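You operate a simulated robot arm through the tools that you are given. There is no shell and no other tool. Be economical: measure what you need, move in short steps, check, and stop when the job is done.

The job below is to be done with a simulated two-armed robot. You get a single attempt, and the scene is never put back.

JOB
Take the cap off the water bottle that says "tonic" on the top of the small goods bench and lay it down there.
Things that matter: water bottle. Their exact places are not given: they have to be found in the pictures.

The check looks at the end state, three seconds after you hand in, the way a careful person would. Anything else that was tipped, shoved, dropped, spilled or broken makes it a failure. A push-on lid holds only when it is set on centred and level and pressed home; a screw cap is set on level and turned clockwise until tight.

ROBOT AND FRAMES
Two 7-joint arms with two-finger parallel grippers on one trunk, on a base that drives. Base frame: it is fixed to the floor where the robot stands at the start and does not move with it; the origin is under the middle of the robot, x ahead of it, y to its left, z up; the surface under the hand at the start is at about z = 0.86. Readings come in m, degrees, newtons and seconds.
The left shoulder is at the start at [0.05, 0.161, 1.198], the right one opposite. With the tool pointing down near the work surface each hand reaches from about 0.2 to 0.68 m from the robot's upright axis, wherever it stands, measured 20 degrees to its own side. Payload 3.43 kg a hand.
The tool frame of a hand sits at the grasp point between the pads (the TCP): z along the fingers, y along the line on which they close. The tips reach 0.03 m beyond it. Largest opening 0.094 m; finger width 0.028, thickness 0.01; the body of the gripper, 0.05 by 0.096 m, starts 0.055 m behind the TCP.
Orientation is that of the tool frame in the base frame, as [roll, pitch, yaw] about the fixed x, y, z axes, in that order (R = Rz(yaw) Ry(pitch) Rx(roll)). With the fingers straight down and closing along the base's y, the tool's x points along the base's -x, its y along +y and its z along -z.

CONTROLS
- The arms move only by the tool nudge_tool. It takes "left_rows", "right_rows" or both (then of equal length, played together; a hand with none holds still); each is a list of rows, each an object (a shift or turn left out is 0, a gripper value left out holds the last) with "slide": the shift along the tool's x, y, z in m, a list of three; "rot": the turn, a rotation vector about the tool's x, y, z in degrees, a list of three; "claw": the finger opening in m, from 0 to 0.094. In form: [{"slide": [dx, dy, dz], "rot": [rx, ry, rz], "claw": claw}, ...]. A call has 1 to 20 rows; each row is the pose to reach, as a shift and turn from the pose commanded when the call began, along the tool's axes at that moment. Rows are played at 5 a second. More than 0.05 m and 8.6 degrees between two rows, or a gripper value outside its range, and nothing of the call is played. Where a pose cannot be reached the arm comes as near as it can. A force on the tool above 40 N (or 10 N above the force at the start of the call, whichever is more), or a blocked arm, ends the call early, and 0.2 s more pass. The fingers move at their own pace (about 0.045 m/s each) and stop on an object; they squeeze with about 24 N. The grip force told is the motor's: it shows also when the fingers shut on nothing. Time passes only in rows, and 0.2 s behind the last, so rows that repeat a pose let the fingers close. The reply holds the time, the measured pose of the TCP, the force on the tool along the base axes, the opening and the grip force, in the units named above and with some noise, with the torque about the TCP (base axes, N m) and any sound that the robot's microphone picked up.
- Cameras (640 x 400 px; columns grow to the right, rows downward): "scene" is now at [0.1205, -0.0267, 1.3482]; the picture's right is [-0.27, -0.96, 0.00], its down [-0.18, 0.05, -0.98] and it looks along [0.95, -0.26, -0.18] (base axes); focal length 214 px, centre (320, 200). "left" rides on the left gripper at [0.076, -0.014, -0.102] in its tool frame; the picture's right is [0.18, 0.98, 0.00], its down [-0.75, 0.14, -0.64] and it looks along [-0.63, 0.12, 0.77] (tool axes); focal length 243 px, centre (320, 200). "right" rides on the right gripper at [0.076, 0.014, -0.102] in its tool frame; the picture's right is [-0.18, 0.98, 0.00], its down [-0.75, -0.14, -0.64] and it looks along [-0.63, -0.12, 0.77] (tool axes); focal length 243 px, centre (320, 200).
- grab_frame(camera): a new picture of that camera. No time passes.
- lift_body(by): slides the trunk up (or, below 0, down) by that many m; the arms and the scene camera ride with it, the base frame stays. It gives what a move gives, with no picture.
- roll_base(legs): drives the robot by 1 to 6 legs, each [ahead, left, turn to the left] in m, m and degrees, along the robot's own axes; the way and the turn of a leg run together, so that a leg with both is an arc; at most 1.5 m and 180 degrees a leg. The arms and the cameras ride along, it lands a little off, and it stops where it bumps. It gives what a move gives.
- head_to(pan, tilt): turns the head with the scene camera to pan (to the left, within 80 degrees either way) and tilt (down, from -29 to 69), counted from straight ahead of the robot. It gives what a move gives.
- pixel_to_xyz(camera, pixels): for up to 12 pixels [column, row] of the newest picture of that camera ("zoom" is the newest enlarged one), the place [x, y, z] in the base frame of the surface seen there, good to about 0.002 m, but the place of the scene camera against the robot may be out by one fixed shift of up to 0.025 m in any direction. No time passes.
- zoom(camera, box): a new picture of the part [left, top, right, bottom] of that camera's present view, enlarged. No time passes.
- finish_job(): hands the job in; it is judged then, once.

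Go step by step. Measure first, check grasps and placings, and put right what went wrong. The budget is 80 turns and 78 pictures, counting those below and the enlarged ones. Unless the task says otherwise, let go and move clear before handing in, and close with one line.

The tools are called after "Emit:" as a command line: name --argument value ..., lists and objects as JSON in quotes. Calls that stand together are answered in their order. nudge_tool: Moves the arms, as the interface text tells. Its arguments: {"type":"object","properties":{"left_rows":{"type":"array","items":{"type":"object","properties":{"slide":{"type":"array","items":{"type":"number"}},"rot":{"type":"array","items":{"type":"number"}},"claw":{"type":"number"}}}},"right_rows":{"type":"array","items":{"type":"object","properties":{"slide":{"type":"array","items":{"type":"number"}},"rot":{"type":"array","items":{"type":"number"}},"claw":{"type":"number"}}}}},"required":[]} The other tools are called the same way: lift_body (by) slides the trunk up or down; roll_base (legs) drives the base; head_to (pan, tilt) turns the head that bears the scene camera; grab_frame (camera) takes a picture; pixel_to_xyz (camera, pixels) gives the place of the surface under pixels of a picture; zoom (camera, box) takes an enlarged picture of a part of a camera's view; finish_job () hands the job in.

At the start:

```text
clock: 0.0
left_ee_pos: [0.2822, 0.0361, 1.3038]
left_tool_rot: [-179.9, 0.0, -179.9]
left_contact_force: [0.5, -0.1, -0.5]
left_wrist_torque: [-0.01, 0.0, -0.01]
left_gripper_width: 0.0941
left_grip_force: 0.0
right_ee_pos: [0.3653, -0.3002, 1.2382]
right_tool_rot: [-180.0, -0.1, 179.9]
right_contact_force: [-0.1, 0.3, 0.0]
right_wrist_torque: [0.01, 0.01, -0.01]
right_gripper_width: 0.0938
right_grip_force: 0.2
trunk travel left (down, up): [-0.225, 0.042]
robot x, y, heading: [-0.0035, -0.002, -0.0]
head pan, tilt: [-15.5, 10.5]
```

scene: 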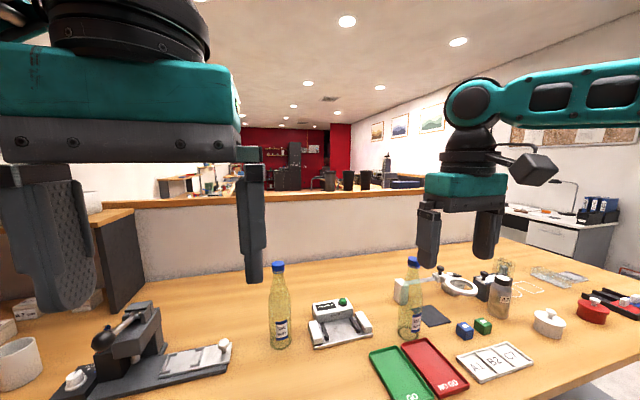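
right: 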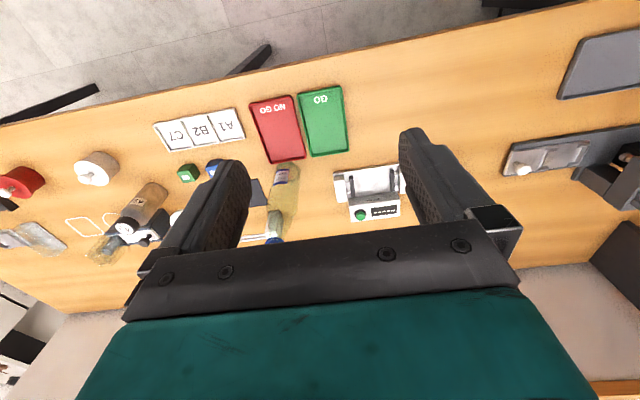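
left: 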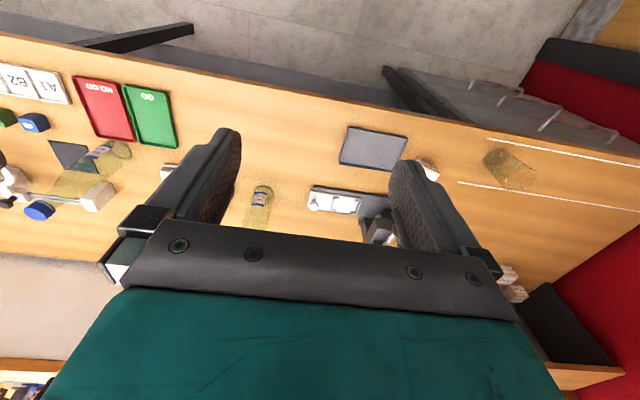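

Two blue-capped bottles stand at scene (280,305) and (410,300); I'll zoom to read their labels.

Emit:
zoom --camera "scene" --box '[250, 250, 330, 360]'

Emit:
zoom --camera "scene" --box '[380, 240, 520, 350]'

```text
3.64 times, centred on (290, 305) of scene
```

zoom: 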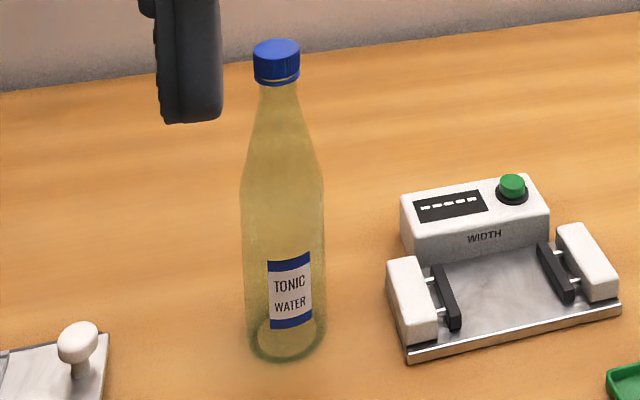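

```text
3.64 times, centred on (450, 295) of scene
```

zoom: 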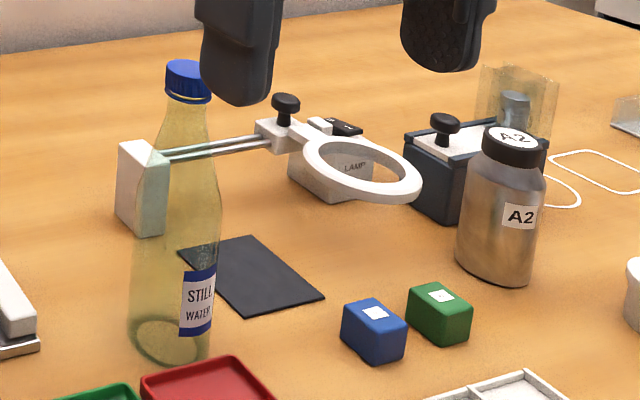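

The left one (280,305) is the TONIC bottle with a blue cap. I measure its cap, body and base.

Emit:
pixel_to_xyz --camera "scene" --pixels '[[278, 263], [278, 267], [272, 267], [284, 267], [280, 310], [270, 310], [289, 310], [280, 342], [300, 350], [278, 275], [283, 328], [250, 320]]'

Emit:
zoom --camera "left" --box '[220, 160, 320, 240]'

Emit:
zoom --camera "scene" --box '[263, 255, 293, 275]'

```text
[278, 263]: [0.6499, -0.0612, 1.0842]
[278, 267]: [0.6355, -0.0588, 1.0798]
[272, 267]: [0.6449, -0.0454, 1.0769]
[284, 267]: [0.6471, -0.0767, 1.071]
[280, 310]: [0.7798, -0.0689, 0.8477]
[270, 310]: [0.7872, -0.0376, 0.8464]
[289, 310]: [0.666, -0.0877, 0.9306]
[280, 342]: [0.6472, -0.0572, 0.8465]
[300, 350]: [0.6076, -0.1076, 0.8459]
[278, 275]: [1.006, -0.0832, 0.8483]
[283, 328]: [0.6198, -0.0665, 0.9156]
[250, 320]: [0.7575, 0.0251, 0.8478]
```

```text
5.00 times, centred on (270, 200) of left
```

zoom: 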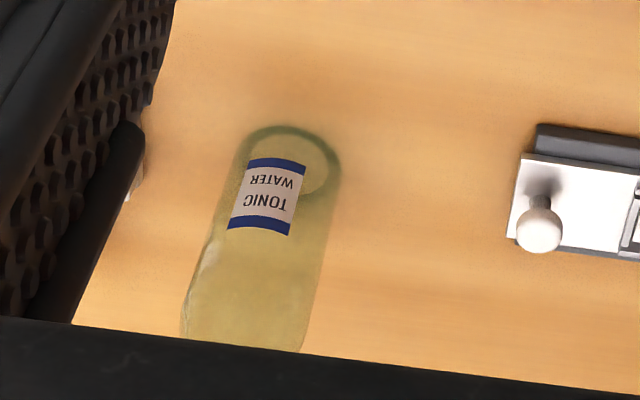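

```text
16.00 times, centred on (278, 265) of scene
```

zoom: 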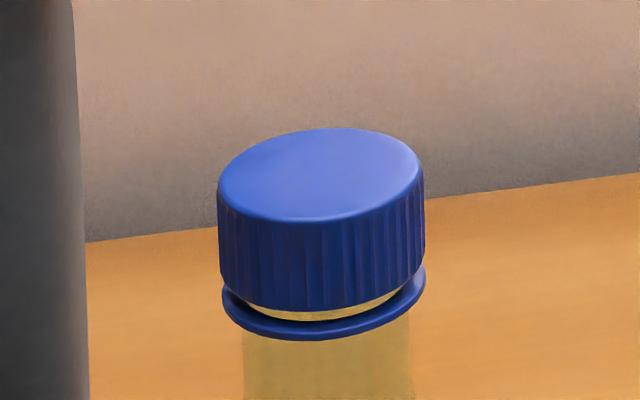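

TONIC bottle axis is near (0.65,-0.06), cap top z≈1.084 in scene readings (table 0.846, so maybe a z shift). I compare with the wrist cameras to find the shift, and locate the table edge.

Emit:
pixel_to_xyz --camera "left" --pixels '[[262, 188], [300, 85], [300, 150], [314, 206], [371, 160], [100, 100], [258, 205], [150, 115]]'

Emit:
pixel_to_xyz --camera "scene" --pixels '[[223, 344], [343, 301], [464, 327], [484, 323]]'

Emit:
pixel_to_xyz --camera "right" --pixels '[[361, 214], [189, 171], [211, 166], [300, 50], [325, 120]]'

Emit:
head_to --pan 0 --tilt 40

Emit:
grab_frame --camera "scene"

```text
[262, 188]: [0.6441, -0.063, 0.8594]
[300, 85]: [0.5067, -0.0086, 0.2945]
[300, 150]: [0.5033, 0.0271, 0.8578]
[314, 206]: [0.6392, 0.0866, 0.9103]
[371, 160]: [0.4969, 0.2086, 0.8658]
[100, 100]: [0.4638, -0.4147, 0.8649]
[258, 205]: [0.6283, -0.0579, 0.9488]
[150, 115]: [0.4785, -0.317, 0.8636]
```

```text
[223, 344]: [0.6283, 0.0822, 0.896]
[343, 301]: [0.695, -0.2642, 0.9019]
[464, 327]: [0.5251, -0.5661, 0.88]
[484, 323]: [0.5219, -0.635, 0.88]
```

```text
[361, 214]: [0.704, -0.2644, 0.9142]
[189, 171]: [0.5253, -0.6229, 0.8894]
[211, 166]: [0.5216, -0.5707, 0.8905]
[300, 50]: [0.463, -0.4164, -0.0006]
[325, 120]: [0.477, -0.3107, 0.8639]
```

```text
clock: 0.9
left_ee_pos: [0.2843, 0.0356, 1.3031]
left_tool_rot: [179.7, 0.2, -179.7]
left_contact_force: [44.3, 27.3, -38.2]
left_wrist_torque: [-2.7, 1.03, -2.39]
left_gripper_width: 0.094
left_grip_force: 0.0
right_ee_pos: [0.365, -0.3006, 1.2388]
right_tool_rot: [180.0, -0.1, -180.0]
right_contact_force: [0.3, 0.1, -0.3]
right_wrist_torque: [-0.02, -0.01, 0.03]
right_gripper_width: 0.0938
right_grip_force: 0.1
trunk travel left (down, up): [-0.225, 0.042]
robot x, y, heading: [0.0031, 0.0005, 0.2]
head pan, tilt: [0.0, 40.0]
```

```text
70 pictures are left
```

scene: 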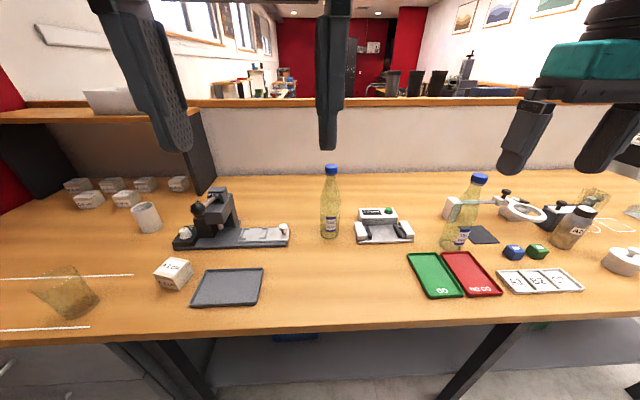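

The left wrist reads 44 N: the turning head is pressing against the left arm. I move the left hand forward, left and a bit down to free it, and measure the table edge at (320,322).

Emit:
pixel_to_xyz --camera "scene" --pixels '[[330, 322], [330, 312], [331, 168], [326, 171], [336, 171], [329, 226], [284, 228], [228, 272], [212, 192]]'

Emit:
nudge_tool --left_rows '[{"slide": [-0.02, 0.01, 0]}, {"slide": [-0.05, 0.03, 0.01]}, {"slide": [-0.08, 0.05, 0.03]}, {"slide": [-0.11, 0.07, 0.05]}, {"slide": [-0.13, 0.08, 0.07]}]'

```text
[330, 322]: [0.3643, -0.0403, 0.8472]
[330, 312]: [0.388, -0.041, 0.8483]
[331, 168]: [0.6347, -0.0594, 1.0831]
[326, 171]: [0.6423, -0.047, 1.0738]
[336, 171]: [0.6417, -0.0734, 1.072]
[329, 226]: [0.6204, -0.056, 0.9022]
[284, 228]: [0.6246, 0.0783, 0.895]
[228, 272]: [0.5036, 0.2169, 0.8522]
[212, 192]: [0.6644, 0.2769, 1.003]
```

```text
clock: 2.1
left_ee_pos: [0.412, 0.1157, 1.2337]
left_tool_rot: [180.0, 0.0, -179.9]
left_contact_force: [0.3, -0.8, 0.3]
left_wrist_torque: [0.04, 0.04, -0.01]
left_gripper_width: 0.0939
left_grip_force: 0.1
right_ee_pos: [0.3649, -0.3002, 1.2388]
right_tool_rot: [179.9, -0.1, 180.0]
right_contact_force: [1.0, -0.7, -0.3]
right_wrist_torque: [0.02, 0.03, -0.01]
right_gripper_width: 0.0942
right_grip_force: 0.1
trunk travel left (down, up): [-0.225, 0.042]
robot x, y, heading: [0.0006, -0.0007, 0.0]
head pan, tilt: [0.0, 40.0]
```

The left arm is free again (forces ~0); cap axis is at true about (0.661,-0.059), cap top z≈1.096. I bring the left hand to a staging pose 0.16 m short of the bottle body, tool tilted 30° below horizontal and yawed -20°.

Emit:
nudge_tool --left_rows '[{"slide": [-0.011, -0.0125, 0.021], "rot": [1.05, -5.94, 1.81]}, {"slide": [-0.022, -0.025, 0.042], "rot": [2.09, -11.88, 3.62]}, {"slide": [-0.033, -0.0375, 0.063], "rot": [3.14, -17.82, 5.43]}, {"slide": [-0.044, -0.05, 0.084], "rot": [4.18, -23.76, 7.24]}, {"slide": [-0.055, -0.0625, 0.105], "rot": [5.23, -29.7, 9.05]}, {"slide": [-0.066, -0.075, 0.125], "rot": [6.28, -35.64, 10.86]}, {"slide": [-0.077, -0.0875, 0.146], "rot": [7.32, -41.58, 12.67]}, {"slide": [-0.088, -0.1, 0.167], "rot": [8.37, -47.52, 14.48]}, {"slide": [-0.099, -0.1125, 0.188], "rot": [9.41, -53.46, 16.29]}, {"slide": [-0.11, -0.125, 0.209], "rot": [10.46, -59.4, 18.1]}, {"slide": [-0.11, -0.125, 0.209], "rot": [10.46, -59.4, 18.1]}]'

Emit:
grab_frame --camera "scene"

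Emit:
grab_frame --camera "left"

```text
clock: 4.5
left_ee_pos: [0.5215, -0.0119, 1.0238]
left_tool_rot: [-179.9, 60.0, 160.0]
left_contact_force: [1.0, -0.5, 0.9]
left_wrist_torque: [0.01, -0.02, -0.01]
left_gripper_width: 0.0939
left_grip_force: 0.0
right_ee_pos: [0.365, -0.3018, 1.2386]
right_tool_rot: [180.0, 0.1, 180.0]
right_contact_force: [0.1, -0.1, 0.5]
right_wrist_torque: [-0.01, -0.02, 0.0]
right_gripper_width: 0.094
right_grip_force: 0.1
trunk travel left (down, up): [-0.225, 0.042]
robot x, y, heading: [0.0022, -0.0009, 0.2]
head pan, tilt: [0.0, 40.0]
```

```text
69 pictures are left
```

scene: 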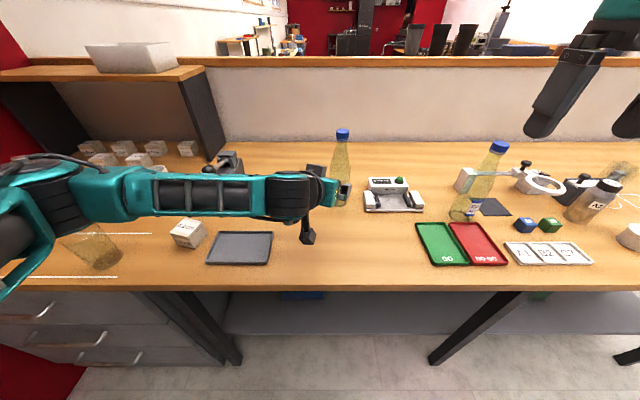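

```text
68 pictures are left
```

left: 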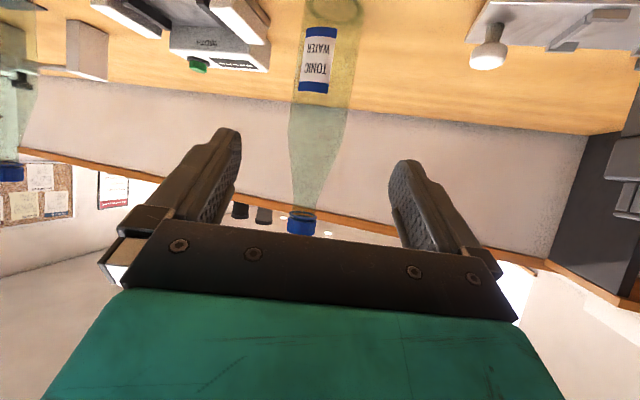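

The bottle stands between the left fingers in the left picture (label at (315,60), cap (301,223)). I measure it with the left camera to fix the approach.

Emit:
pixel_to_xyz --camera "left" --pixels '[[301, 219], [293, 224], [310, 225], [316, 62], [308, 42], [325, 42], [314, 86], [488, 55], [198, 63], [241, 62]]'

Emit:
zoom --camera "left" --box '[240, 0, 400, 100]'

```text
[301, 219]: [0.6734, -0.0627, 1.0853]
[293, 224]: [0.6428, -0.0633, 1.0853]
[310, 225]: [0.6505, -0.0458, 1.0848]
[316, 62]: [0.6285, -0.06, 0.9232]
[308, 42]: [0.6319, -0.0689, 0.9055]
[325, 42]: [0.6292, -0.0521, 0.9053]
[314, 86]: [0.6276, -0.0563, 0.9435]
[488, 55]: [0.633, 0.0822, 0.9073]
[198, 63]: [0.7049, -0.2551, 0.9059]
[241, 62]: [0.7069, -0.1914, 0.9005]
```

```text
4.00 times, centred on (320, 50) of left
```

zoom: 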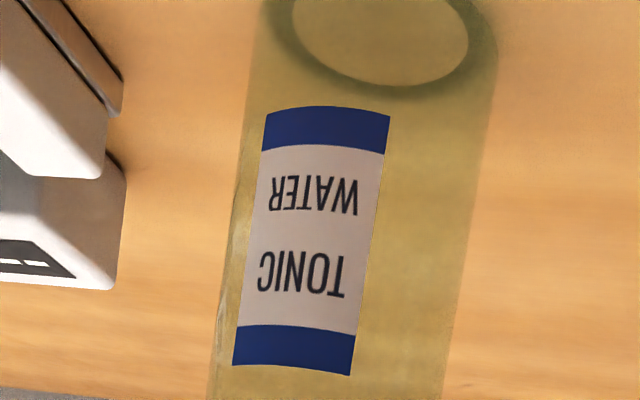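

The bottle axis works out to about (0.658,-0.058), body diameter ≈0.062, so it lies along the approach line. I slide the left hand in by 0.156 m along its fingers.

Emit:
nudge_tool --left_rows '[{"slide": [0, 0.003, 0.03]}, {"slide": [0, 0.003, 0.06]}, {"slide": [0, 0.003, 0.09]}, {"slide": [0, 0.003, 0.115]}, {"slide": [0.001, 0.003, 0.14]}, {"slide": [0.001, 0.003, 0.156]}, {"slide": [0.001, 0.003, 0.156]}]'

Emit:
grab_frame --camera "left"

Emit:
grab_frame --camera "scene"

```text
clock: 6.1
left_ee_pos: [0.6499, -0.0526, 0.9459]
left_tool_rot: [180.0, 60.0, 159.9]
left_contact_force: [0.5, 0.7, 0.4]
left_wrist_torque: [0.01, -0.02, 0.0]
left_gripper_width: 0.0937
left_grip_force: 0.2
right_ee_pos: [0.3639, -0.301, 1.2382]
right_tool_rot: [180.0, -0.1, 180.0]
right_contact_force: [-0.3, 0.6, -0.1]
right_wrist_torque: [0.06, -0.01, 0.0]
right_gripper_width: 0.0937
right_grip_force: 0.2
trunk travel left (down, up): [-0.225, 0.042]
robot x, y, heading: [0.0002, 0.003, -0.1]
head pan, tilt: [0.0, 40.0]
```

```text
66 pictures are left
```

left: 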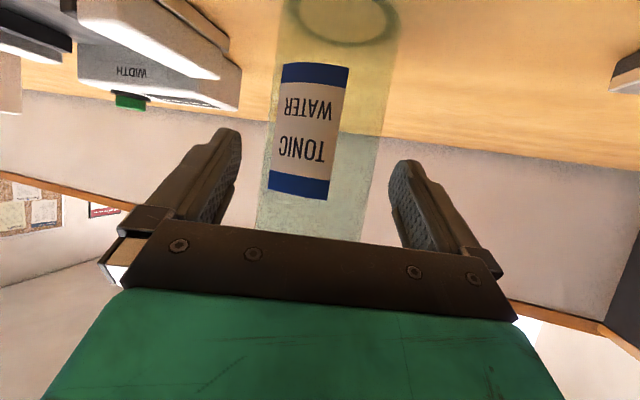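

```text
65 pictures are left
```

scene: 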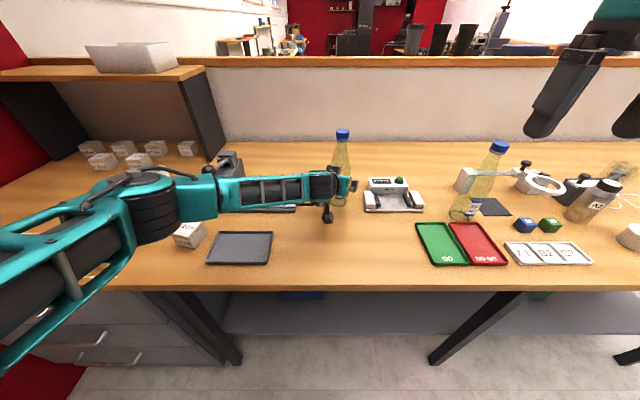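

The bottle (columns ≈262–375 at row 189) is centred between the left fingers, no contact force. I close the left hand on the body.

Emit:
nudge_tool --left_rows '[{"claw": 0.07}, {"claw": 0.06}, {"claw": 0.055}, {"claw": 0.055}, {"claw": 0.055}]'

Emit:
grab_frame --camera "left"

```text
clock: 7.3
left_ee_pos: [0.6498, -0.0533, 0.9461]
left_tool_rot: [179.9, 60.1, 160.0]
left_contact_force: [0.1, -1.4, 1.3]
left_wrist_torque: [0.01, 0.0, -0.03]
left_gripper_width: 0.0641
left_grip_force: 23.4
right_ee_pos: [0.3659, -0.3011, 1.2384]
right_tool_rot: [-180.0, 0.0, -179.9]
right_contact_force: [0.0, 0.1, 0.2]
right_wrist_torque: [0.0, -0.03, 0.0]
right_gripper_width: 0.0939
right_grip_force: 0.0
trunk travel left (down, up): [-0.225, 0.042]
robot x, y, heading: [0.0001, 0.0003, 0.1]
head pan, tilt: [0.0, 40.0]
```

```text
64 pictures are left
```

left: 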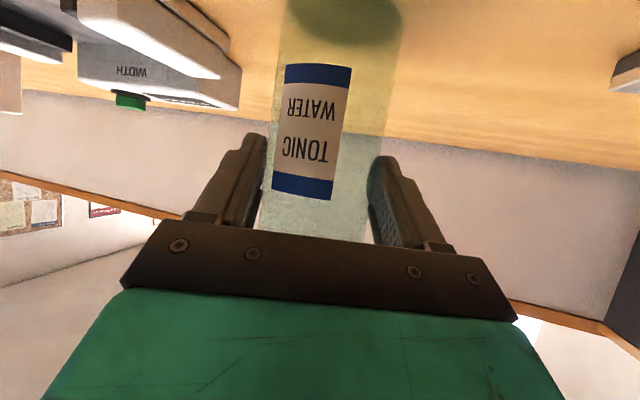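

The bottle is held: opening 0.064, 23 N. Now I bring the right hand above the cap, tips still clear (TCP z≈1.21).

Emit:
nudge_tool --right_rows '[{"slide": [-0.03, 0.025, 0]}, {"slide": [-0.06, 0.05, 0]}, {"slide": [-0.09, 0.075, 0]}, {"slide": [-0.12, 0.1, 0]}, {"slide": [-0.15, 0.125, 0]}, {"slide": [-0.18, 0.15, 0]}, {"slide": [-0.205, 0.171, 0]}, {"slide": [-0.225, 0.188, 0.01]}, {"slide": [-0.24, 0.2, 0.02]}]'

Emit:
grab_frame --camera "right"

Emit:
grab_frame --camera "scene"

```text
clock: 9.3
left_ee_pos: [0.6495, -0.0528, 0.9464]
left_tool_rot: [-179.9, 60.1, 160.0]
left_contact_force: [0.4, -0.7, 0.8]
left_wrist_torque: [0.05, -0.08, -0.01]
left_gripper_width: 0.0639
left_grip_force: 23.9
right_ee_pos: [0.4941, -0.19, 1.2216]
right_tool_rot: [180.0, 0.1, -179.9]
right_contact_force: [0.3, 1.2, 0.6]
right_wrist_torque: [0.01, -0.01, 0.01]
right_gripper_width: 0.0941
right_grip_force: 0.1
right hand out of reach, approached as far as the arm can: row 5, 6, 7, 8, 9
trunk travel left (down, up): [-0.225, 0.042]
robot x, y, heading: [-0.0028, 0.0001, 0.1]
head pan, tilt: [0.0, 40.0]
```

```text
63 pictures are left
```

right: 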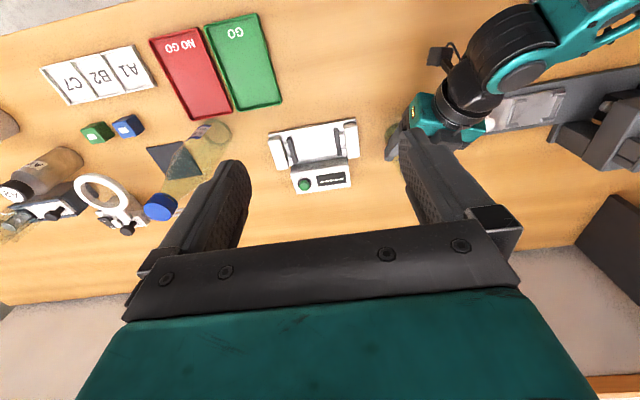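

```text
62 pictures are left
```

scene: 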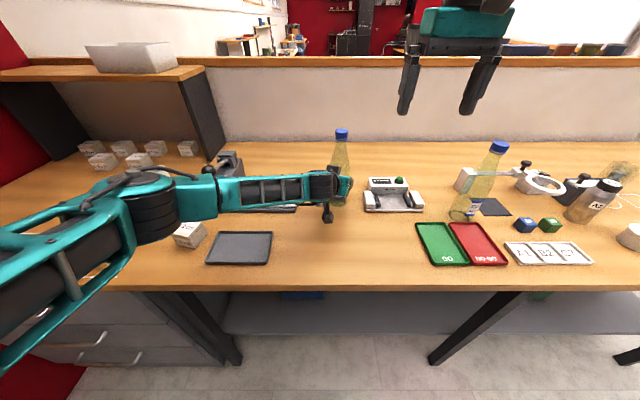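

The right hand can't reach the cap that far out and high (stopped at x≈0.49). I'll raise the trunk 0.04 m, which also lifts the held bottle, then carry the bottle back about 0.16 m onto clear bench.

Emit:
lift_body --by 0.04

Emit:
grab_frame --camera "scene"

```text
clock: 10.2
left_ee_pos: [0.6512, -0.0519, 0.9854]
left_tool_rot: [-179.9, 60.1, 160.2]
left_contact_force: [0.6, 0.2, -4.2]
left_wrist_torque: [-0.01, 0.07, 0.02]
left_gripper_width: 0.0642
left_grip_force: 23.9
right_ee_pos: [0.4937, -0.1902, 1.2615]
right_tool_rot: [180.0, -0.1, 179.9]
right_contact_force: [-0.1, 0.5, -0.1]
right_wrist_torque: [-0.02, 0.03, -0.02]
right_gripper_width: 0.0938
right_grip_force: 0.1
trunk travel left (down, up): [-0.265, 0.002]
robot x, y, heading: [-0.0016, -0.0002, -0.2]
head pan, tilt: [0.0, 40.0]
```

```text
61 pictures are left
```

scene: 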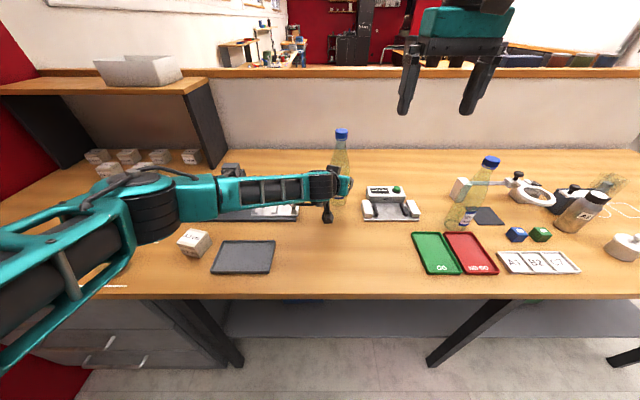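

The bottle is lifted (about 4 N on the left hand). I carry it back toward x≈0.50 in short rows.

Emit:
nudge_tool --left_rows '[{"slide": [0.009, -0.0083, -0.0156]}, {"slide": [0.018, -0.0167, -0.031]}, {"slide": [0.027, -0.025, -0.0467]}, {"slide": [0.036, -0.0333, -0.0623]}, {"slide": [0.045, -0.0417, -0.0779]}, {"slide": [0.054, -0.05, -0.0935]}, {"slide": [0.063, -0.0584, -0.109]}, {"slide": [0.072, -0.0667, -0.1246]}, {"slide": [0.072, -0.0667, -0.1246]}]'

Emit:
grab_frame --camera "scene"

Emit:
grab_frame --camera "right"

```text
clock: 12.2
left_ee_pos: [0.4928, -0.0665, 0.9867]
left_tool_rot: [-179.9, 60.1, 160.2]
left_contact_force: [0.4, -0.5, -3.0]
left_wrist_torque: [0.0, 0.05, 0.0]
left_gripper_width: 0.0638
left_grip_force: 23.5
right_ee_pos: [0.4946, -0.1899, 1.2612]
right_tool_rot: [179.9, 0.0, -180.0]
right_contact_force: [0.4, -0.5, -0.4]
right_wrist_torque: [0.01, -0.02, -0.03]
right_gripper_width: 0.094
right_grip_force: 0.1
trunk travel left (down, up): [-0.265, 0.002]
robot x, y, heading: [0.001, -0.0011, 0.2]
head pan, tilt: [0.0, 40.0]
```

```text
60 pictures are left
```

scene: 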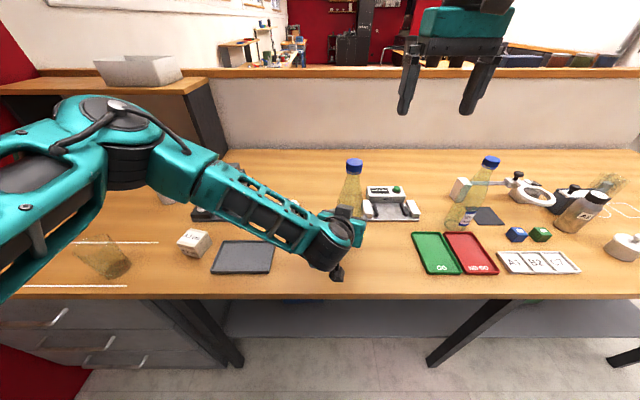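

```text
59 pictures are left
```

right: 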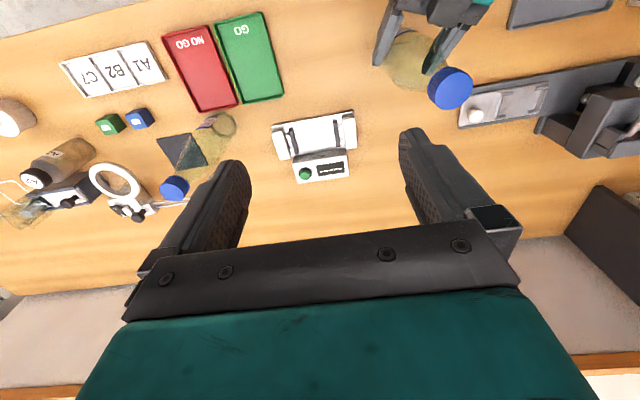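

The bottle is in clear air over open bench; I lower it 0.04 m to stand on the bench, watching force.

Emit:
nudge_tool --left_rows '[{"slide": [0.0086, 0, 0.005]}, {"slide": [0.0173, 0, 0.01]}, {"slide": [0.026, 0, 0.015]}, {"slide": [0.0303, 0, 0.0175]}, {"slide": [0.0329, 0, 0.019]}, {"slide": [0.0346, 0, 0.02]}, {"slide": [0.0351, 0, 0.0203]}, {"slide": [0.0351, 0, 0.0203]}]'

Emit:
grab_frame --camera "right"

Emit:
grab_frame --camera "left"

```text
clock: 14.0
left_ee_pos: [0.4917, -0.0659, 0.947]
left_tool_rot: [-179.9, 60.1, 160.0]
left_contact_force: [-2.4, -0.5, 1.4]
left_wrist_torque: [0.1, 0.06, 0.03]
left_gripper_width: 0.0638
left_grip_force: 24.3
right_ee_pos: [0.4939, -0.1898, 1.262]
right_tool_rot: [-180.0, 0.0, -180.0]
right_contact_force: [0.3, 0.3, -0.4]
right_wrist_torque: [0.0, 0.04, 0.01]
right_gripper_width: 0.0936
right_grip_force: 0.0
trunk travel left (down, up): [-0.265, 0.002]
robot x, y, heading: [0.0009, 0.0008, -0.1]
head pan, tilt: [0.0, 40.0]
```

```text
58 pictures are left
```

right: 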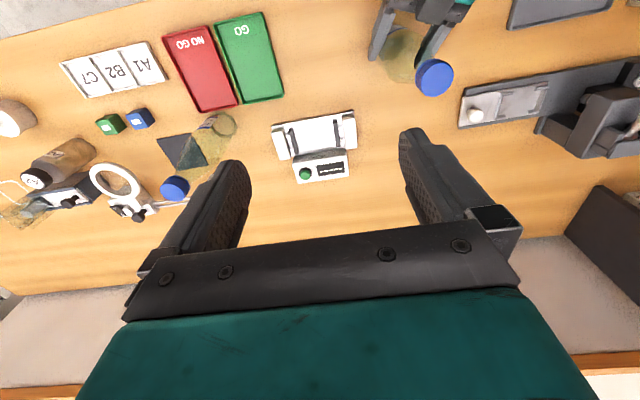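

```text
57 pictures are left
```

left: 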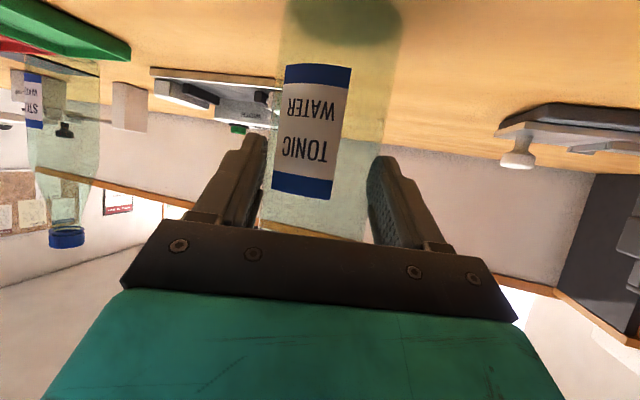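

Bottle stands on the bench (left hand now carries ~+1 N); its cap shows at right-picture (435,77). I measure the cap with the right camera.

Emit:
pixel_to_xyz --camera "right" --pixels '[[435, 77], [420, 77], [450, 77], [435, 64], [435, 90], [432, 72]]'

Emit:
zoom --camera "right" --box '[395, 40, 475, 90]'

```text
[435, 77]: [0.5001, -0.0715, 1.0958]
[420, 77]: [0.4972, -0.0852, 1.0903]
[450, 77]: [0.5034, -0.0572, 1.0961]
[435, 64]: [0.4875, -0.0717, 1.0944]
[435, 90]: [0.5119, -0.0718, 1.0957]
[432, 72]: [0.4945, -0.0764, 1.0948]
```

```text
8.00 times, centred on (435, 65) of right
```

zoom: 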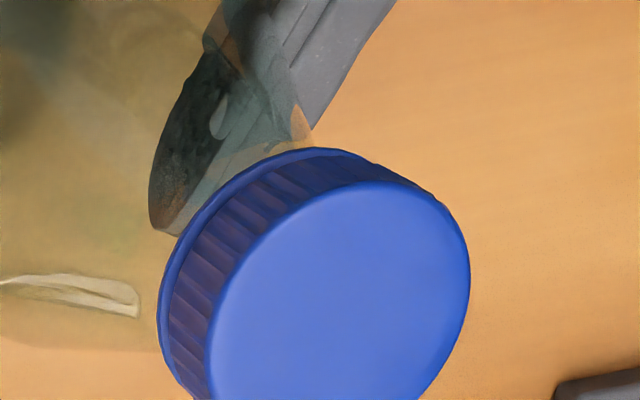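

Cap top centre is at about (0.502,-0.070,1.0957), radius ~0.016. I move the right hand above it while pre-turning 60° clockwise, so there is range for unscrewing.

Emit:
nudge_tool --right_rows '[{"slide": [-0.001, 0.015, 0.01], "rot": [0, 0, 7.5]}, {"slide": [-0.002, 0.03, 0.02], "rot": [0, 0, 15]}, {"slide": [-0.003, 0.045, 0.03], "rot": [0, 0, 22.5]}, {"slide": [-0.004, 0.06, 0.04], "rot": [0, 0, 30]}, {"slide": [-0.005, 0.075, 0.05], "rot": [0, 0, 37.5]}, {"slide": [-0.006, 0.09, 0.06], "rot": [0, 0, 45]}, {"slide": [-0.007, 0.105, 0.075], "rot": [0, 0, 52.5]}, {"slide": [-0.008, 0.12, 0.09], "rot": [0, 0, 60]}, {"slide": [-0.008, 0.12, 0.09], "rot": [0, 0, 60]}]'

Emit:
grab_frame --camera "right"

Emit:
grab_frame --camera "scene"

```text
clock: 16.0
left_ee_pos: [0.4928, -0.0654, 0.9471]
left_tool_rot: [-179.9, 60.2, 160.1]
left_contact_force: [-0.6, -1.0, 5.4]
left_wrist_torque: [0.04, -0.17, -0.03]
left_gripper_width: 0.0637
left_grip_force: 24.3
right_ee_pos: [0.458, -0.1318, 1.1665]
right_tool_rot: [179.9, 0.0, 119.9]
right_contact_force: [0.5, 1.0, 0.6]
right_wrist_torque: [0.0, -0.02, 0.04]
right_gripper_width: 0.0941
right_grip_force: 0.0
right hand out of reach, approached as far as the arm can: row 1, 2, 3, 4, 5, 6, 7, 8, 9
trunk travel left (down, up): [-0.265, 0.002]
robot x, y, heading: [0.0024, -0.0025, -0.1]
head pan, tilt: [0.0, 40.0]
```

```text
55 pictures are left
```

right: 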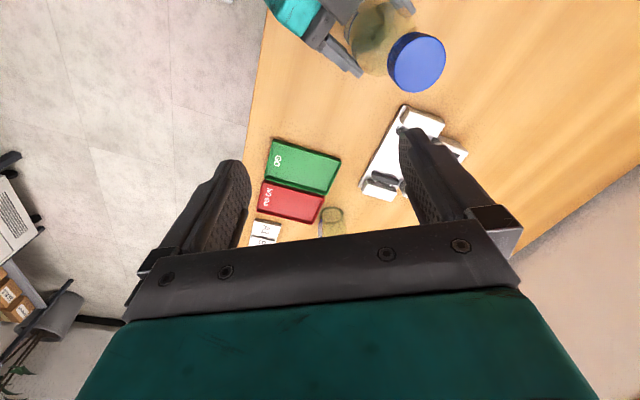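

```text
54 pictures are left
```

scene: 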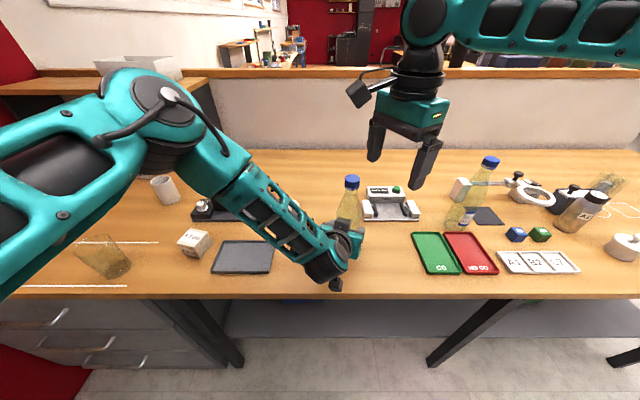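

All rows were reported out of reach, likely because the shift starts from the earlier unreachable commanded pose. I send a null row to see what the commanded pose is.

Emit:
nudge_tool --right_rows '[{"slide": [0, 0, 0]}]'

```text
clock: 16.4
left_ee_pos: [0.4903, -0.0666, 0.9454]
left_tool_rot: [180.0, 60.1, 160.0]
left_contact_force: [-0.5, -1.8, 4.1]
left_wrist_torque: [0.08, -0.19, -0.04]
left_gripper_width: 0.0637
left_grip_force: 24.1
right_ee_pos: [0.4573, -0.1321, 1.1678]
right_tool_rot: [179.9, 0.0, 119.9]
right_contact_force: [0.6, -0.1, 0.0]
right_wrist_torque: [-0.01, 0.02, 0.02]
right_gripper_width: 0.0938
right_grip_force: 0.0
trunk travel left (down, up): [-0.265, 0.002]
robot x, y, heading: [0.0004, -0.0, 0.0]
head pan, tilt: [0.0, 40.0]
```

The null row was fine, so the commanded pose follows the reached one. I try stepping on toward the cap axis in small steps without turning, going down slightly.

Emit:
nudge_tool --right_rows '[{"slide": [0.008, 0.017, 0.005]}, {"slide": [0.016, 0.034, 0.01]}, {"slide": [0.024, 0.052, 0.015]}, {"slide": [0.032, 0.069, 0.02]}]'

```text
clock: 17.4
left_ee_pos: [0.4909, -0.0662, 0.9468]
left_tool_rot: [-180.0, 60.1, 160.0]
left_contact_force: [0.5, -2.3, 5.4]
left_wrist_torque: [0.05, -0.17, 0.0]
left_gripper_width: 0.0636
left_grip_force: 23.8
right_ee_pos: [0.46, -0.1319, 1.1532]
right_tool_rot: [179.9, -0.1, 119.9]
right_contact_force: [0.2, 0.2, 0.3]
right_wrist_torque: [0.01, -0.02, 0.0]
right_gripper_width: 0.0938
right_grip_force: 0.0
right hand out of reach, approached as far as the arm can: row 1, 2, 3, 4
trunk travel left (down, up): [-0.265, 0.002]
robot x, y, heading: [0.0023, 0.0024, 0.0]
head pan, tilt: [0.0, 40.0]
```

The reach limit is real with this turn. I'll retract the right hand up and right (undoing the 60° turn), then bring the bottle nearer to the right shoulder.

Emit:
nudge_tool --right_rows '[{"slide": [-0.011, -0.0135, -0.014], "rot": [0, 0, -7.5]}, {"slide": [-0.022, -0.027, -0.028], "rot": [0, 0, -15]}, {"slide": [-0.033, -0.04, -0.042], "rot": [0, 0, -22.5]}, {"slide": [-0.044, -0.054, -0.056], "rot": [0, 0, -30]}, {"slide": [-0.055, -0.0675, -0.07], "rot": [0, 0, -37.5]}, {"slide": [-0.066, -0.081, -0.07], "rot": [0, 0, -45]}, {"slide": [-0.077, -0.0945, -0.07], "rot": [0, 0, -52.5]}, {"slide": [-0.088, -0.108, -0.07], "rot": [0, 0, -60]}]'

```text
clock: 19.2
left_ee_pos: [0.4919, -0.0659, 0.9452]
left_tool_rot: [179.9, 60.1, 160.0]
left_contact_force: [-0.9, -2.1, 5.4]
left_wrist_torque: [0.02, -0.08, 0.03]
left_gripper_width: 0.0635
left_grip_force: 24.2
right_ee_pos: [0.4102, -0.2643, 1.2236]
right_tool_rot: [-179.9, 0.1, -179.9]
right_contact_force: [0.2, -0.3, -0.7]
right_wrist_torque: [0.0, -0.01, 0.05]
right_gripper_width: 0.0939
right_grip_force: 0.2
trunk travel left (down, up): [-0.265, 0.002]
robot x, y, heading: [0.0023, -0.0009, -0.1]
head pan, tilt: [0.0, 40.0]
```

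Right hand is clear at (0.41,-0.26,1.22). Now the left hand lifts the bottle 0.03, carries it to about (0.44,-0.13) turning its yaw by -25°, and sets it down.

Emit:
nudge_tool --left_rows '[{"slide": [-0.013, 0, -0.0075]}, {"slide": [-0.026, 0, -0.015]}, {"slide": [-0.0231, -0.0122, -0.0201], "rot": [3.61, 0, 2.08]}, {"slide": [-0.0202, -0.0245, -0.0251], "rot": [7.22, 0, 4.17]}, {"slide": [-0.0173, -0.0367, -0.0302], "rot": [10.83, 0, 6.25]}, {"slide": [-0.0143, -0.0489, -0.0352], "rot": [14.43, 0, 8.33]}, {"slide": [-0.0114, -0.0612, -0.0403], "rot": [18.04, 0, 10.42]}, {"slide": [-0.0085, -0.0734, -0.0453], "rot": [21.65, 0, 12.5]}, {"slide": [0.0002, -0.0734, -0.0403], "rot": [21.65, 0, 12.5]}, {"slide": [0.0088, -0.0734, -0.0353], "rot": [21.65, 0, 12.5]}, {"slide": [0.0149, -0.0734, -0.0318], "rot": [21.65, 0, 12.5]}, {"slide": [0.0175, -0.0734, -0.0303], "rot": [21.65, 0, 12.5]}, {"slide": [0.0175, -0.0734, -0.0303], "rot": [21.65, 0, 12.5]}]'

Emit:
grab_frame --camera "right"

Emit:
grab_frame --camera "scene"

```text
clock: 22.0
left_ee_pos: [0.4356, -0.1328, 0.9781]
left_tool_rot: [-176.1, 56.8, 148.2]
left_contact_force: [-0.3, 0.2, -2.8]
left_wrist_torque: [0.03, 0.05, 0.06]
left_gripper_width: 0.0637
left_grip_force: 24.5
left hand out of reach, approached as far as the arm can: row 4, 5, 6, 7, 8, 9, 10, 11, 12, 13
right_ee_pos: [0.4099, -0.2635, 1.2235]
right_tool_rot: [-179.9, -0.1, -180.0]
right_contact_force: [0.1, 0.2, 0.0]
right_wrist_torque: [0.02, 0.01, 0.01]
right_gripper_width: 0.094
right_grip_force: 0.1
trunk travel left (down, up): [-0.265, 0.002]
robot x, y, heading: [-0.0004, 0.0017, 0.2]
head pan, tilt: [0.0, 40.0]
```

```text
53 pictures are left
```

right: 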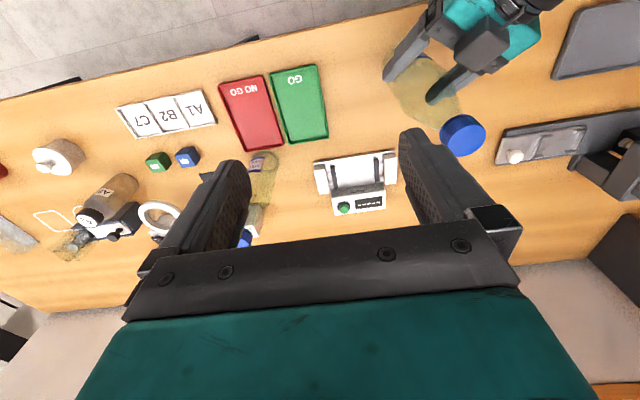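

```text
52 pictures are left
```

scene: 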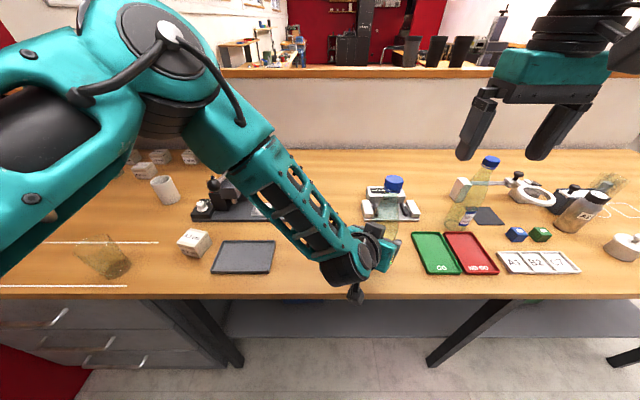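

The left wrist hit a joint limit: pose is off (rot -176,57,148) and the bottle is slightly tilted, still ~0.03 m up. I turn back to the original yaw, level, and check.

Emit:
nudge_tool --left_rows '[{"slide": [0, 0.003, 0], "rot": [-4.65, -1.13, -2.0]}, {"slide": [0, 0.006, 0], "rot": [-9.3, -2.27, -4.05]}, {"slide": [0, 0.01, 0], "rot": [-13.95, -3.4, -6.07]}, {"slide": [0, 0.01, 0], "rot": [-13.95, -3.4, -6.07]}]'

```text
clock: 23.0
left_ee_pos: [0.4409, -0.1234, 0.9784]
left_tool_rot: [-179.9, 60.1, 160.0]
left_contact_force: [-0.3, -0.9, -3.8]
left_wrist_torque: [0.06, 0.03, -0.03]
left_gripper_width: 0.0636
left_grip_force: 23.7
right_ee_pos: [0.4115, -0.2639, 1.2237]
right_tool_rot: [-180.0, 0.0, 180.0]
right_contact_force: [-0.2, -0.2, -0.7]
right_wrist_torque: [0.06, 0.01, -0.03]
right_gripper_width: 0.0942
right_grip_force: 0.1
trunk travel left (down, up): [-0.265, 0.002]
robot x, y, heading: [-0.0015, 0.0023, -0.1]
head pan, tilt: [0.0, 40.0]
```

Left is level again at (0.441,-0.123,0.978). I lower the bottle 0.032 m to the bench.

Emit:
nudge_tool --left_rows '[{"slide": [0.007, 0, 0.004]}, {"slide": [0.014, 0, 0.008]}, {"slide": [0.021, 0, 0.012]}, {"slide": [0.0251, 0, 0.0145]}, {"slide": [0.0277, 0, 0.016]}, {"slide": [0.0279, 0, 0.0161]}]'

Emit:
grab_frame --camera "right"

Emit:
grab_frame --camera "left"

```text
clock: 24.4
left_ee_pos: [0.4415, -0.125, 0.9466]
left_tool_rot: [179.9, 60.1, 159.9]
left_contact_force: [-1.1, -0.7, -0.1]
left_wrist_torque: [0.07, 0.12, 0.03]
left_gripper_width: 0.0636
left_grip_force: 24.3
right_ee_pos: [0.4105, -0.2649, 1.2243]
right_tool_rot: [179.9, 0.0, 180.0]
right_contact_force: [0.7, -0.1, -0.4]
right_wrist_torque: [-0.04, 0.0, 0.02]
right_gripper_width: 0.0942
right_grip_force: 0.1
trunk travel left (down, up): [-0.265, 0.002]
robot x, y, heading: [-0.0013, -0.0005, -0.0]
head pan, tilt: [0.0, 40.0]
```

```text
51 pictures are left
```

right: 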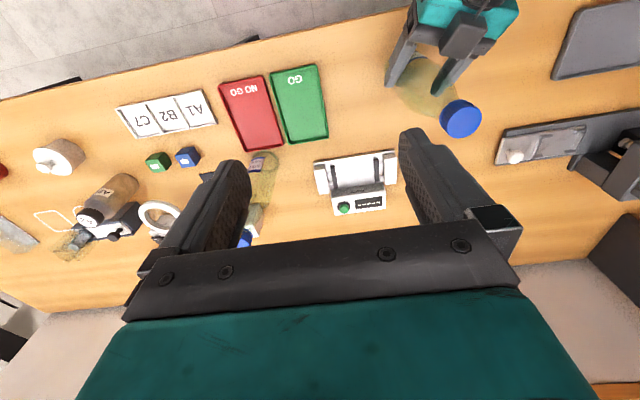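

```text
50 pictures are left
```

left: 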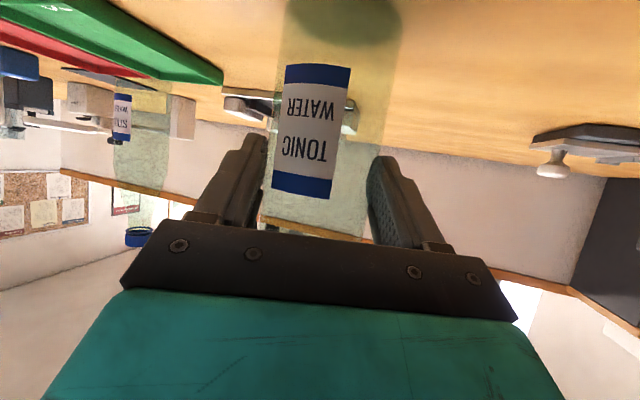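

The bottle stands with cap at right-picture (461,118). I measure it.

Emit:
zoom --camera "right" --box '[421, 93, 501, 143]'

Emit:
pixel_to_xyz --camera "right" --pixels '[[463, 120], [456, 120], [470, 120], [463, 112], [463, 128]]'

```text
8.00 times, centred on (461, 118) of right
```

zoom: 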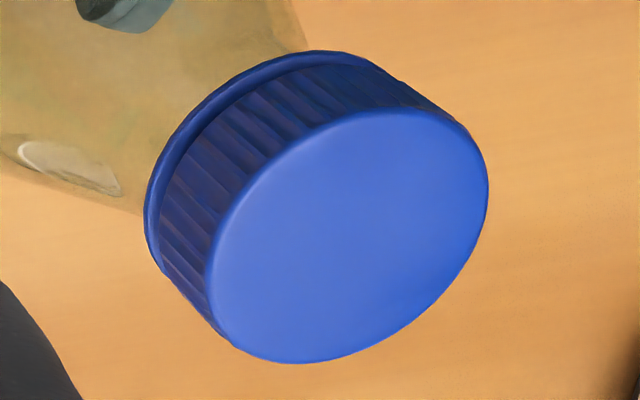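

```text
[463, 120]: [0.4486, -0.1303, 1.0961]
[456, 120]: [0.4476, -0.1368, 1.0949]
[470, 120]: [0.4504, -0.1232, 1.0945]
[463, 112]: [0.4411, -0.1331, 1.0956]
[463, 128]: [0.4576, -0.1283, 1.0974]
```

Cap centre ≈(0.4515,-0.1285), top z 1.0957. I move the right hand over it to TCP z≈1.15 (tips 1.12).

Emit:
nudge_tool --right_rows '[{"slide": [-0.008, 0.027, 0.01]}, {"slide": [-0.016, 0.054, 0.02]}, {"slide": [-0.024, 0.082, 0.035]}, {"slide": [-0.032, 0.109, 0.05]}, {"slide": [-0.041, 0.1364, 0.065]}, {"slide": [-0.041, 0.1364, 0.074]}, {"slide": [-0.041, 0.1364, 0.074]}]'

Emit:
grab_frame --camera "right"

```text
clock: 26.0
left_ee_pos: [0.442, -0.124, 0.9472]
left_tool_rot: [-179.9, 60.1, 159.9]
left_contact_force: [1.1, 0.3, 2.2]
left_wrist_torque: [0.12, -0.18, -0.03]
left_gripper_width: 0.0634
left_grip_force: 24.4
right_ee_pos: [0.4514, -0.1268, 1.1505]
right_tool_rot: [-179.9, 0.0, 179.9]
right_contact_force: [-0.1, -0.6, -0.9]
right_wrist_torque: [0.0, -0.02, -0.01]
right_gripper_width: 0.0939
right_grip_force: 0.1
trunk travel left (down, up): [-0.265, 0.002]
robot x, y, heading: [0.0023, -0.0033, -0.1]
head pan, tilt: [0.0, 40.0]
```

```text
48 pictures are left
```

right: 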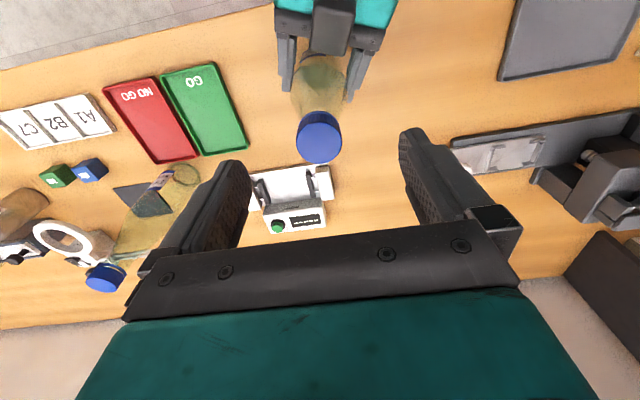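

Right hand is in reach with the cap centred at (319,138). I pre-turn 45° clockwise here.

Emit:
nudge_tool --right_rows '[{"rot": [0, 0, 7.5]}, {"rot": [0, 0, 15]}, {"rot": [0, 0, 22.5]}, {"rot": [0, 0, 30]}, {"rot": [0, 0, 37.5]}, {"rot": [0, 0, 45]}, {"rot": [0, 0, 45]}]'

Emit:
grab_frame --camera "scene"

Emit:
grab_frame --camera "right"

```text
clock: 27.6
left_ee_pos: [0.4409, -0.1237, 0.9466]
left_tool_rot: [-179.9, 60.1, 159.9]
left_contact_force: [0.9, -1.3, 4.3]
left_wrist_torque: [0.16, -0.18, -0.06]
left_gripper_width: 0.0633
left_grip_force: 23.6
right_ee_pos: [0.4504, -0.1276, 1.1504]
right_tool_rot: [-180.0, 0.0, 134.8]
right_contact_force: [0.1, -0.4, 0.7]
right_wrist_torque: [-0.04, 0.03, 0.01]
right_gripper_width: 0.094
right_grip_force: 0.0
trunk travel left (down, up): [-0.265, 0.002]
robot x, y, heading: [-0.0054, -0.0045, -0.0]
head pan, tilt: [0.0, 40.0]
```

```text
47 pictures are left
```

scene: 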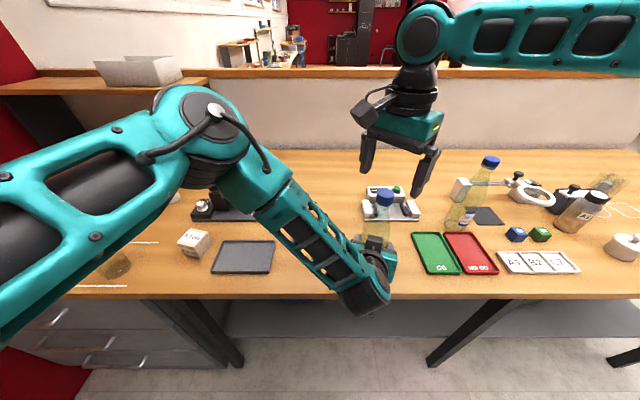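

```text
46 pictures are left
```

right: 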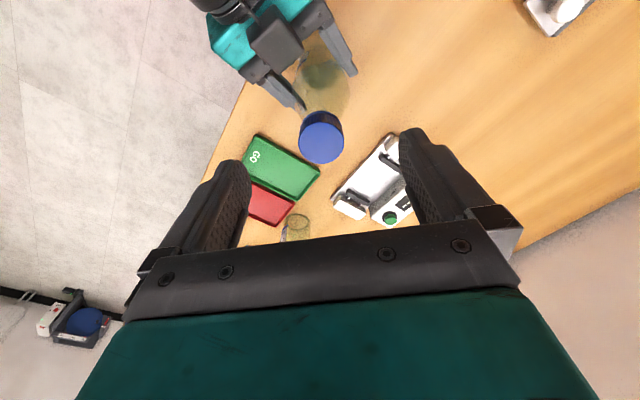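

Cap at (321,138) is still centred. I descend 0.038 m (tips to z≈1.083, beside the cap but above the tamper ring) and close slowly.

Emit:
nudge_tool --right_rows '[{"slide": [0, 0, 0.02]}, {"slide": [0, 0, 0.033]}, {"slide": [0, 0, 0.038]}, {"slide": [0, 0, 0.038], "claw": 0.07}, {"slide": [0, 0, 0.038], "claw": 0.055}, {"slide": [0, 0, 0.038], "claw": 0.042}, {"slide": [0, 0, 0.038], "claw": 0.036}]'

Emit:
grab_frame --camera "right"

Emit:
zoom --camera "scene" --box '[345, 150, 445, 220]'

```text
clock: 29.2
left_ee_pos: [0.4407, -0.1245, 0.9475]
left_tool_rot: [-179.9, 60.2, 160.0]
left_contact_force: [-0.3, -1.8, 4.6]
left_wrist_torque: [0.07, -0.11, -0.01]
left_gripper_width: 0.0633
left_grip_force: 23.7
right_ee_pos: [0.4516, -0.128, 1.1117]
right_tool_rot: [179.7, 0.0, 135.0]
right_contact_force: [1.5, 1.4, 0.1]
right_wrist_torque: [-0.01, -0.06, -0.01]
right_gripper_width: 0.0371
right_grip_force: 0.8
trunk travel left (down, up): [-0.265, 0.002]
robot x, y, heading: [0.0014, -0.0029, 0.2]
head pan, tilt: [0.0, 40.0]
```

```text
45 pictures are left
```

right: 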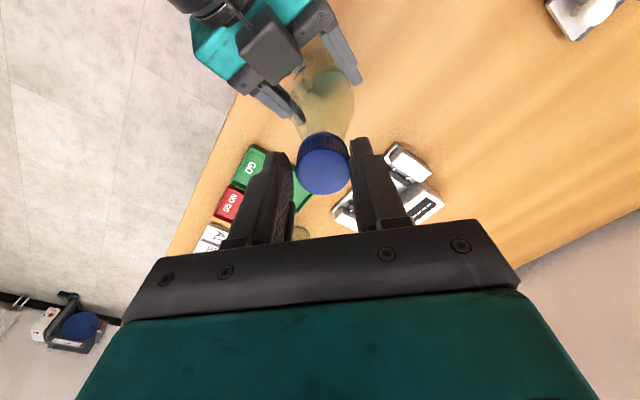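

```text
5.71 times, centred on (395, 185) of scene
```

zoom: 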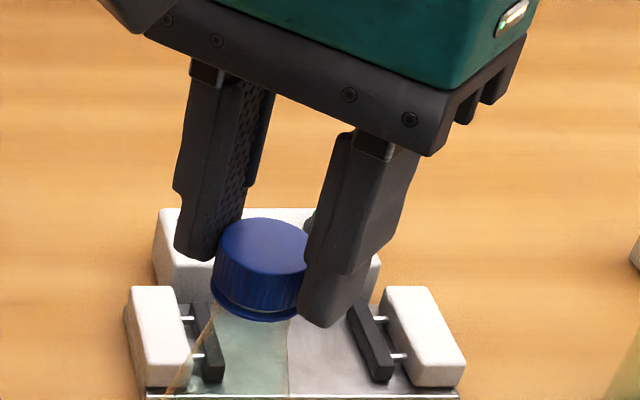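

The fingers flank the cap, nearly touching. I close the right hand and begin unscrewing counter-clockwise (negative turn about the down-pointing tool z), a first 30°.

Emit:
nudge_tool --right_rows '[{"claw": 0.028}, {"claw": 0.026}, {"claw": 0.026}, {"claw": 0.026}, {"slide": [0, 0, 0], "rot": [0, 0, -5]}, {"rot": [0, 0, -10]}, {"rot": [0, 0, -15]}, {"rot": [0, 0, -20]}, {"rot": [0, 0, -25]}, {"rot": [0, 0, -30]}]'

Emit:
grab_frame --camera "left"

```text
clock: 31.4
left_ee_pos: [0.4402, -0.1232, 0.9455]
left_tool_rot: [-179.9, 60.1, 159.9]
left_contact_force: [-9.5, -1.9, 4.8]
left_wrist_torque: [-0.46, -0.53, -0.03]
left_gripper_width: 0.0632
left_grip_force: 24.0
right_ee_pos: [0.4498, -0.1288, 1.1126]
right_tool_rot: [179.9, 0.1, 165.1]
right_contact_force: [7.3, -0.7, 1.4]
right_wrist_torque: [0.01, -0.23, 0.0]
right_gripper_width: 0.0311
right_grip_force: 24.2
trunk travel left (down, up): [-0.265, 0.002]
robot x, y, heading: [-0.0036, -0.0021, 0.1]
head pan, tilt: [0.0, 40.0]
```

```text
43 pictures are left
```

left: 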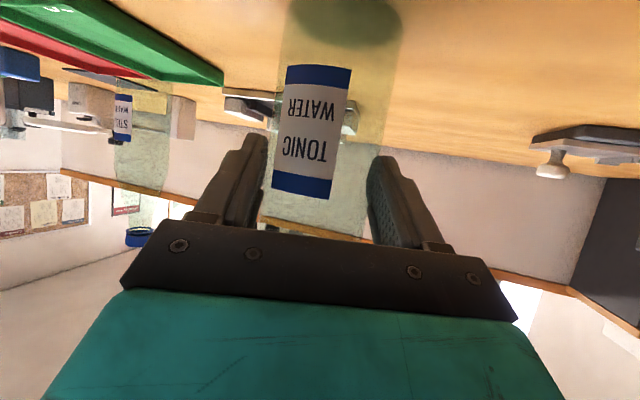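

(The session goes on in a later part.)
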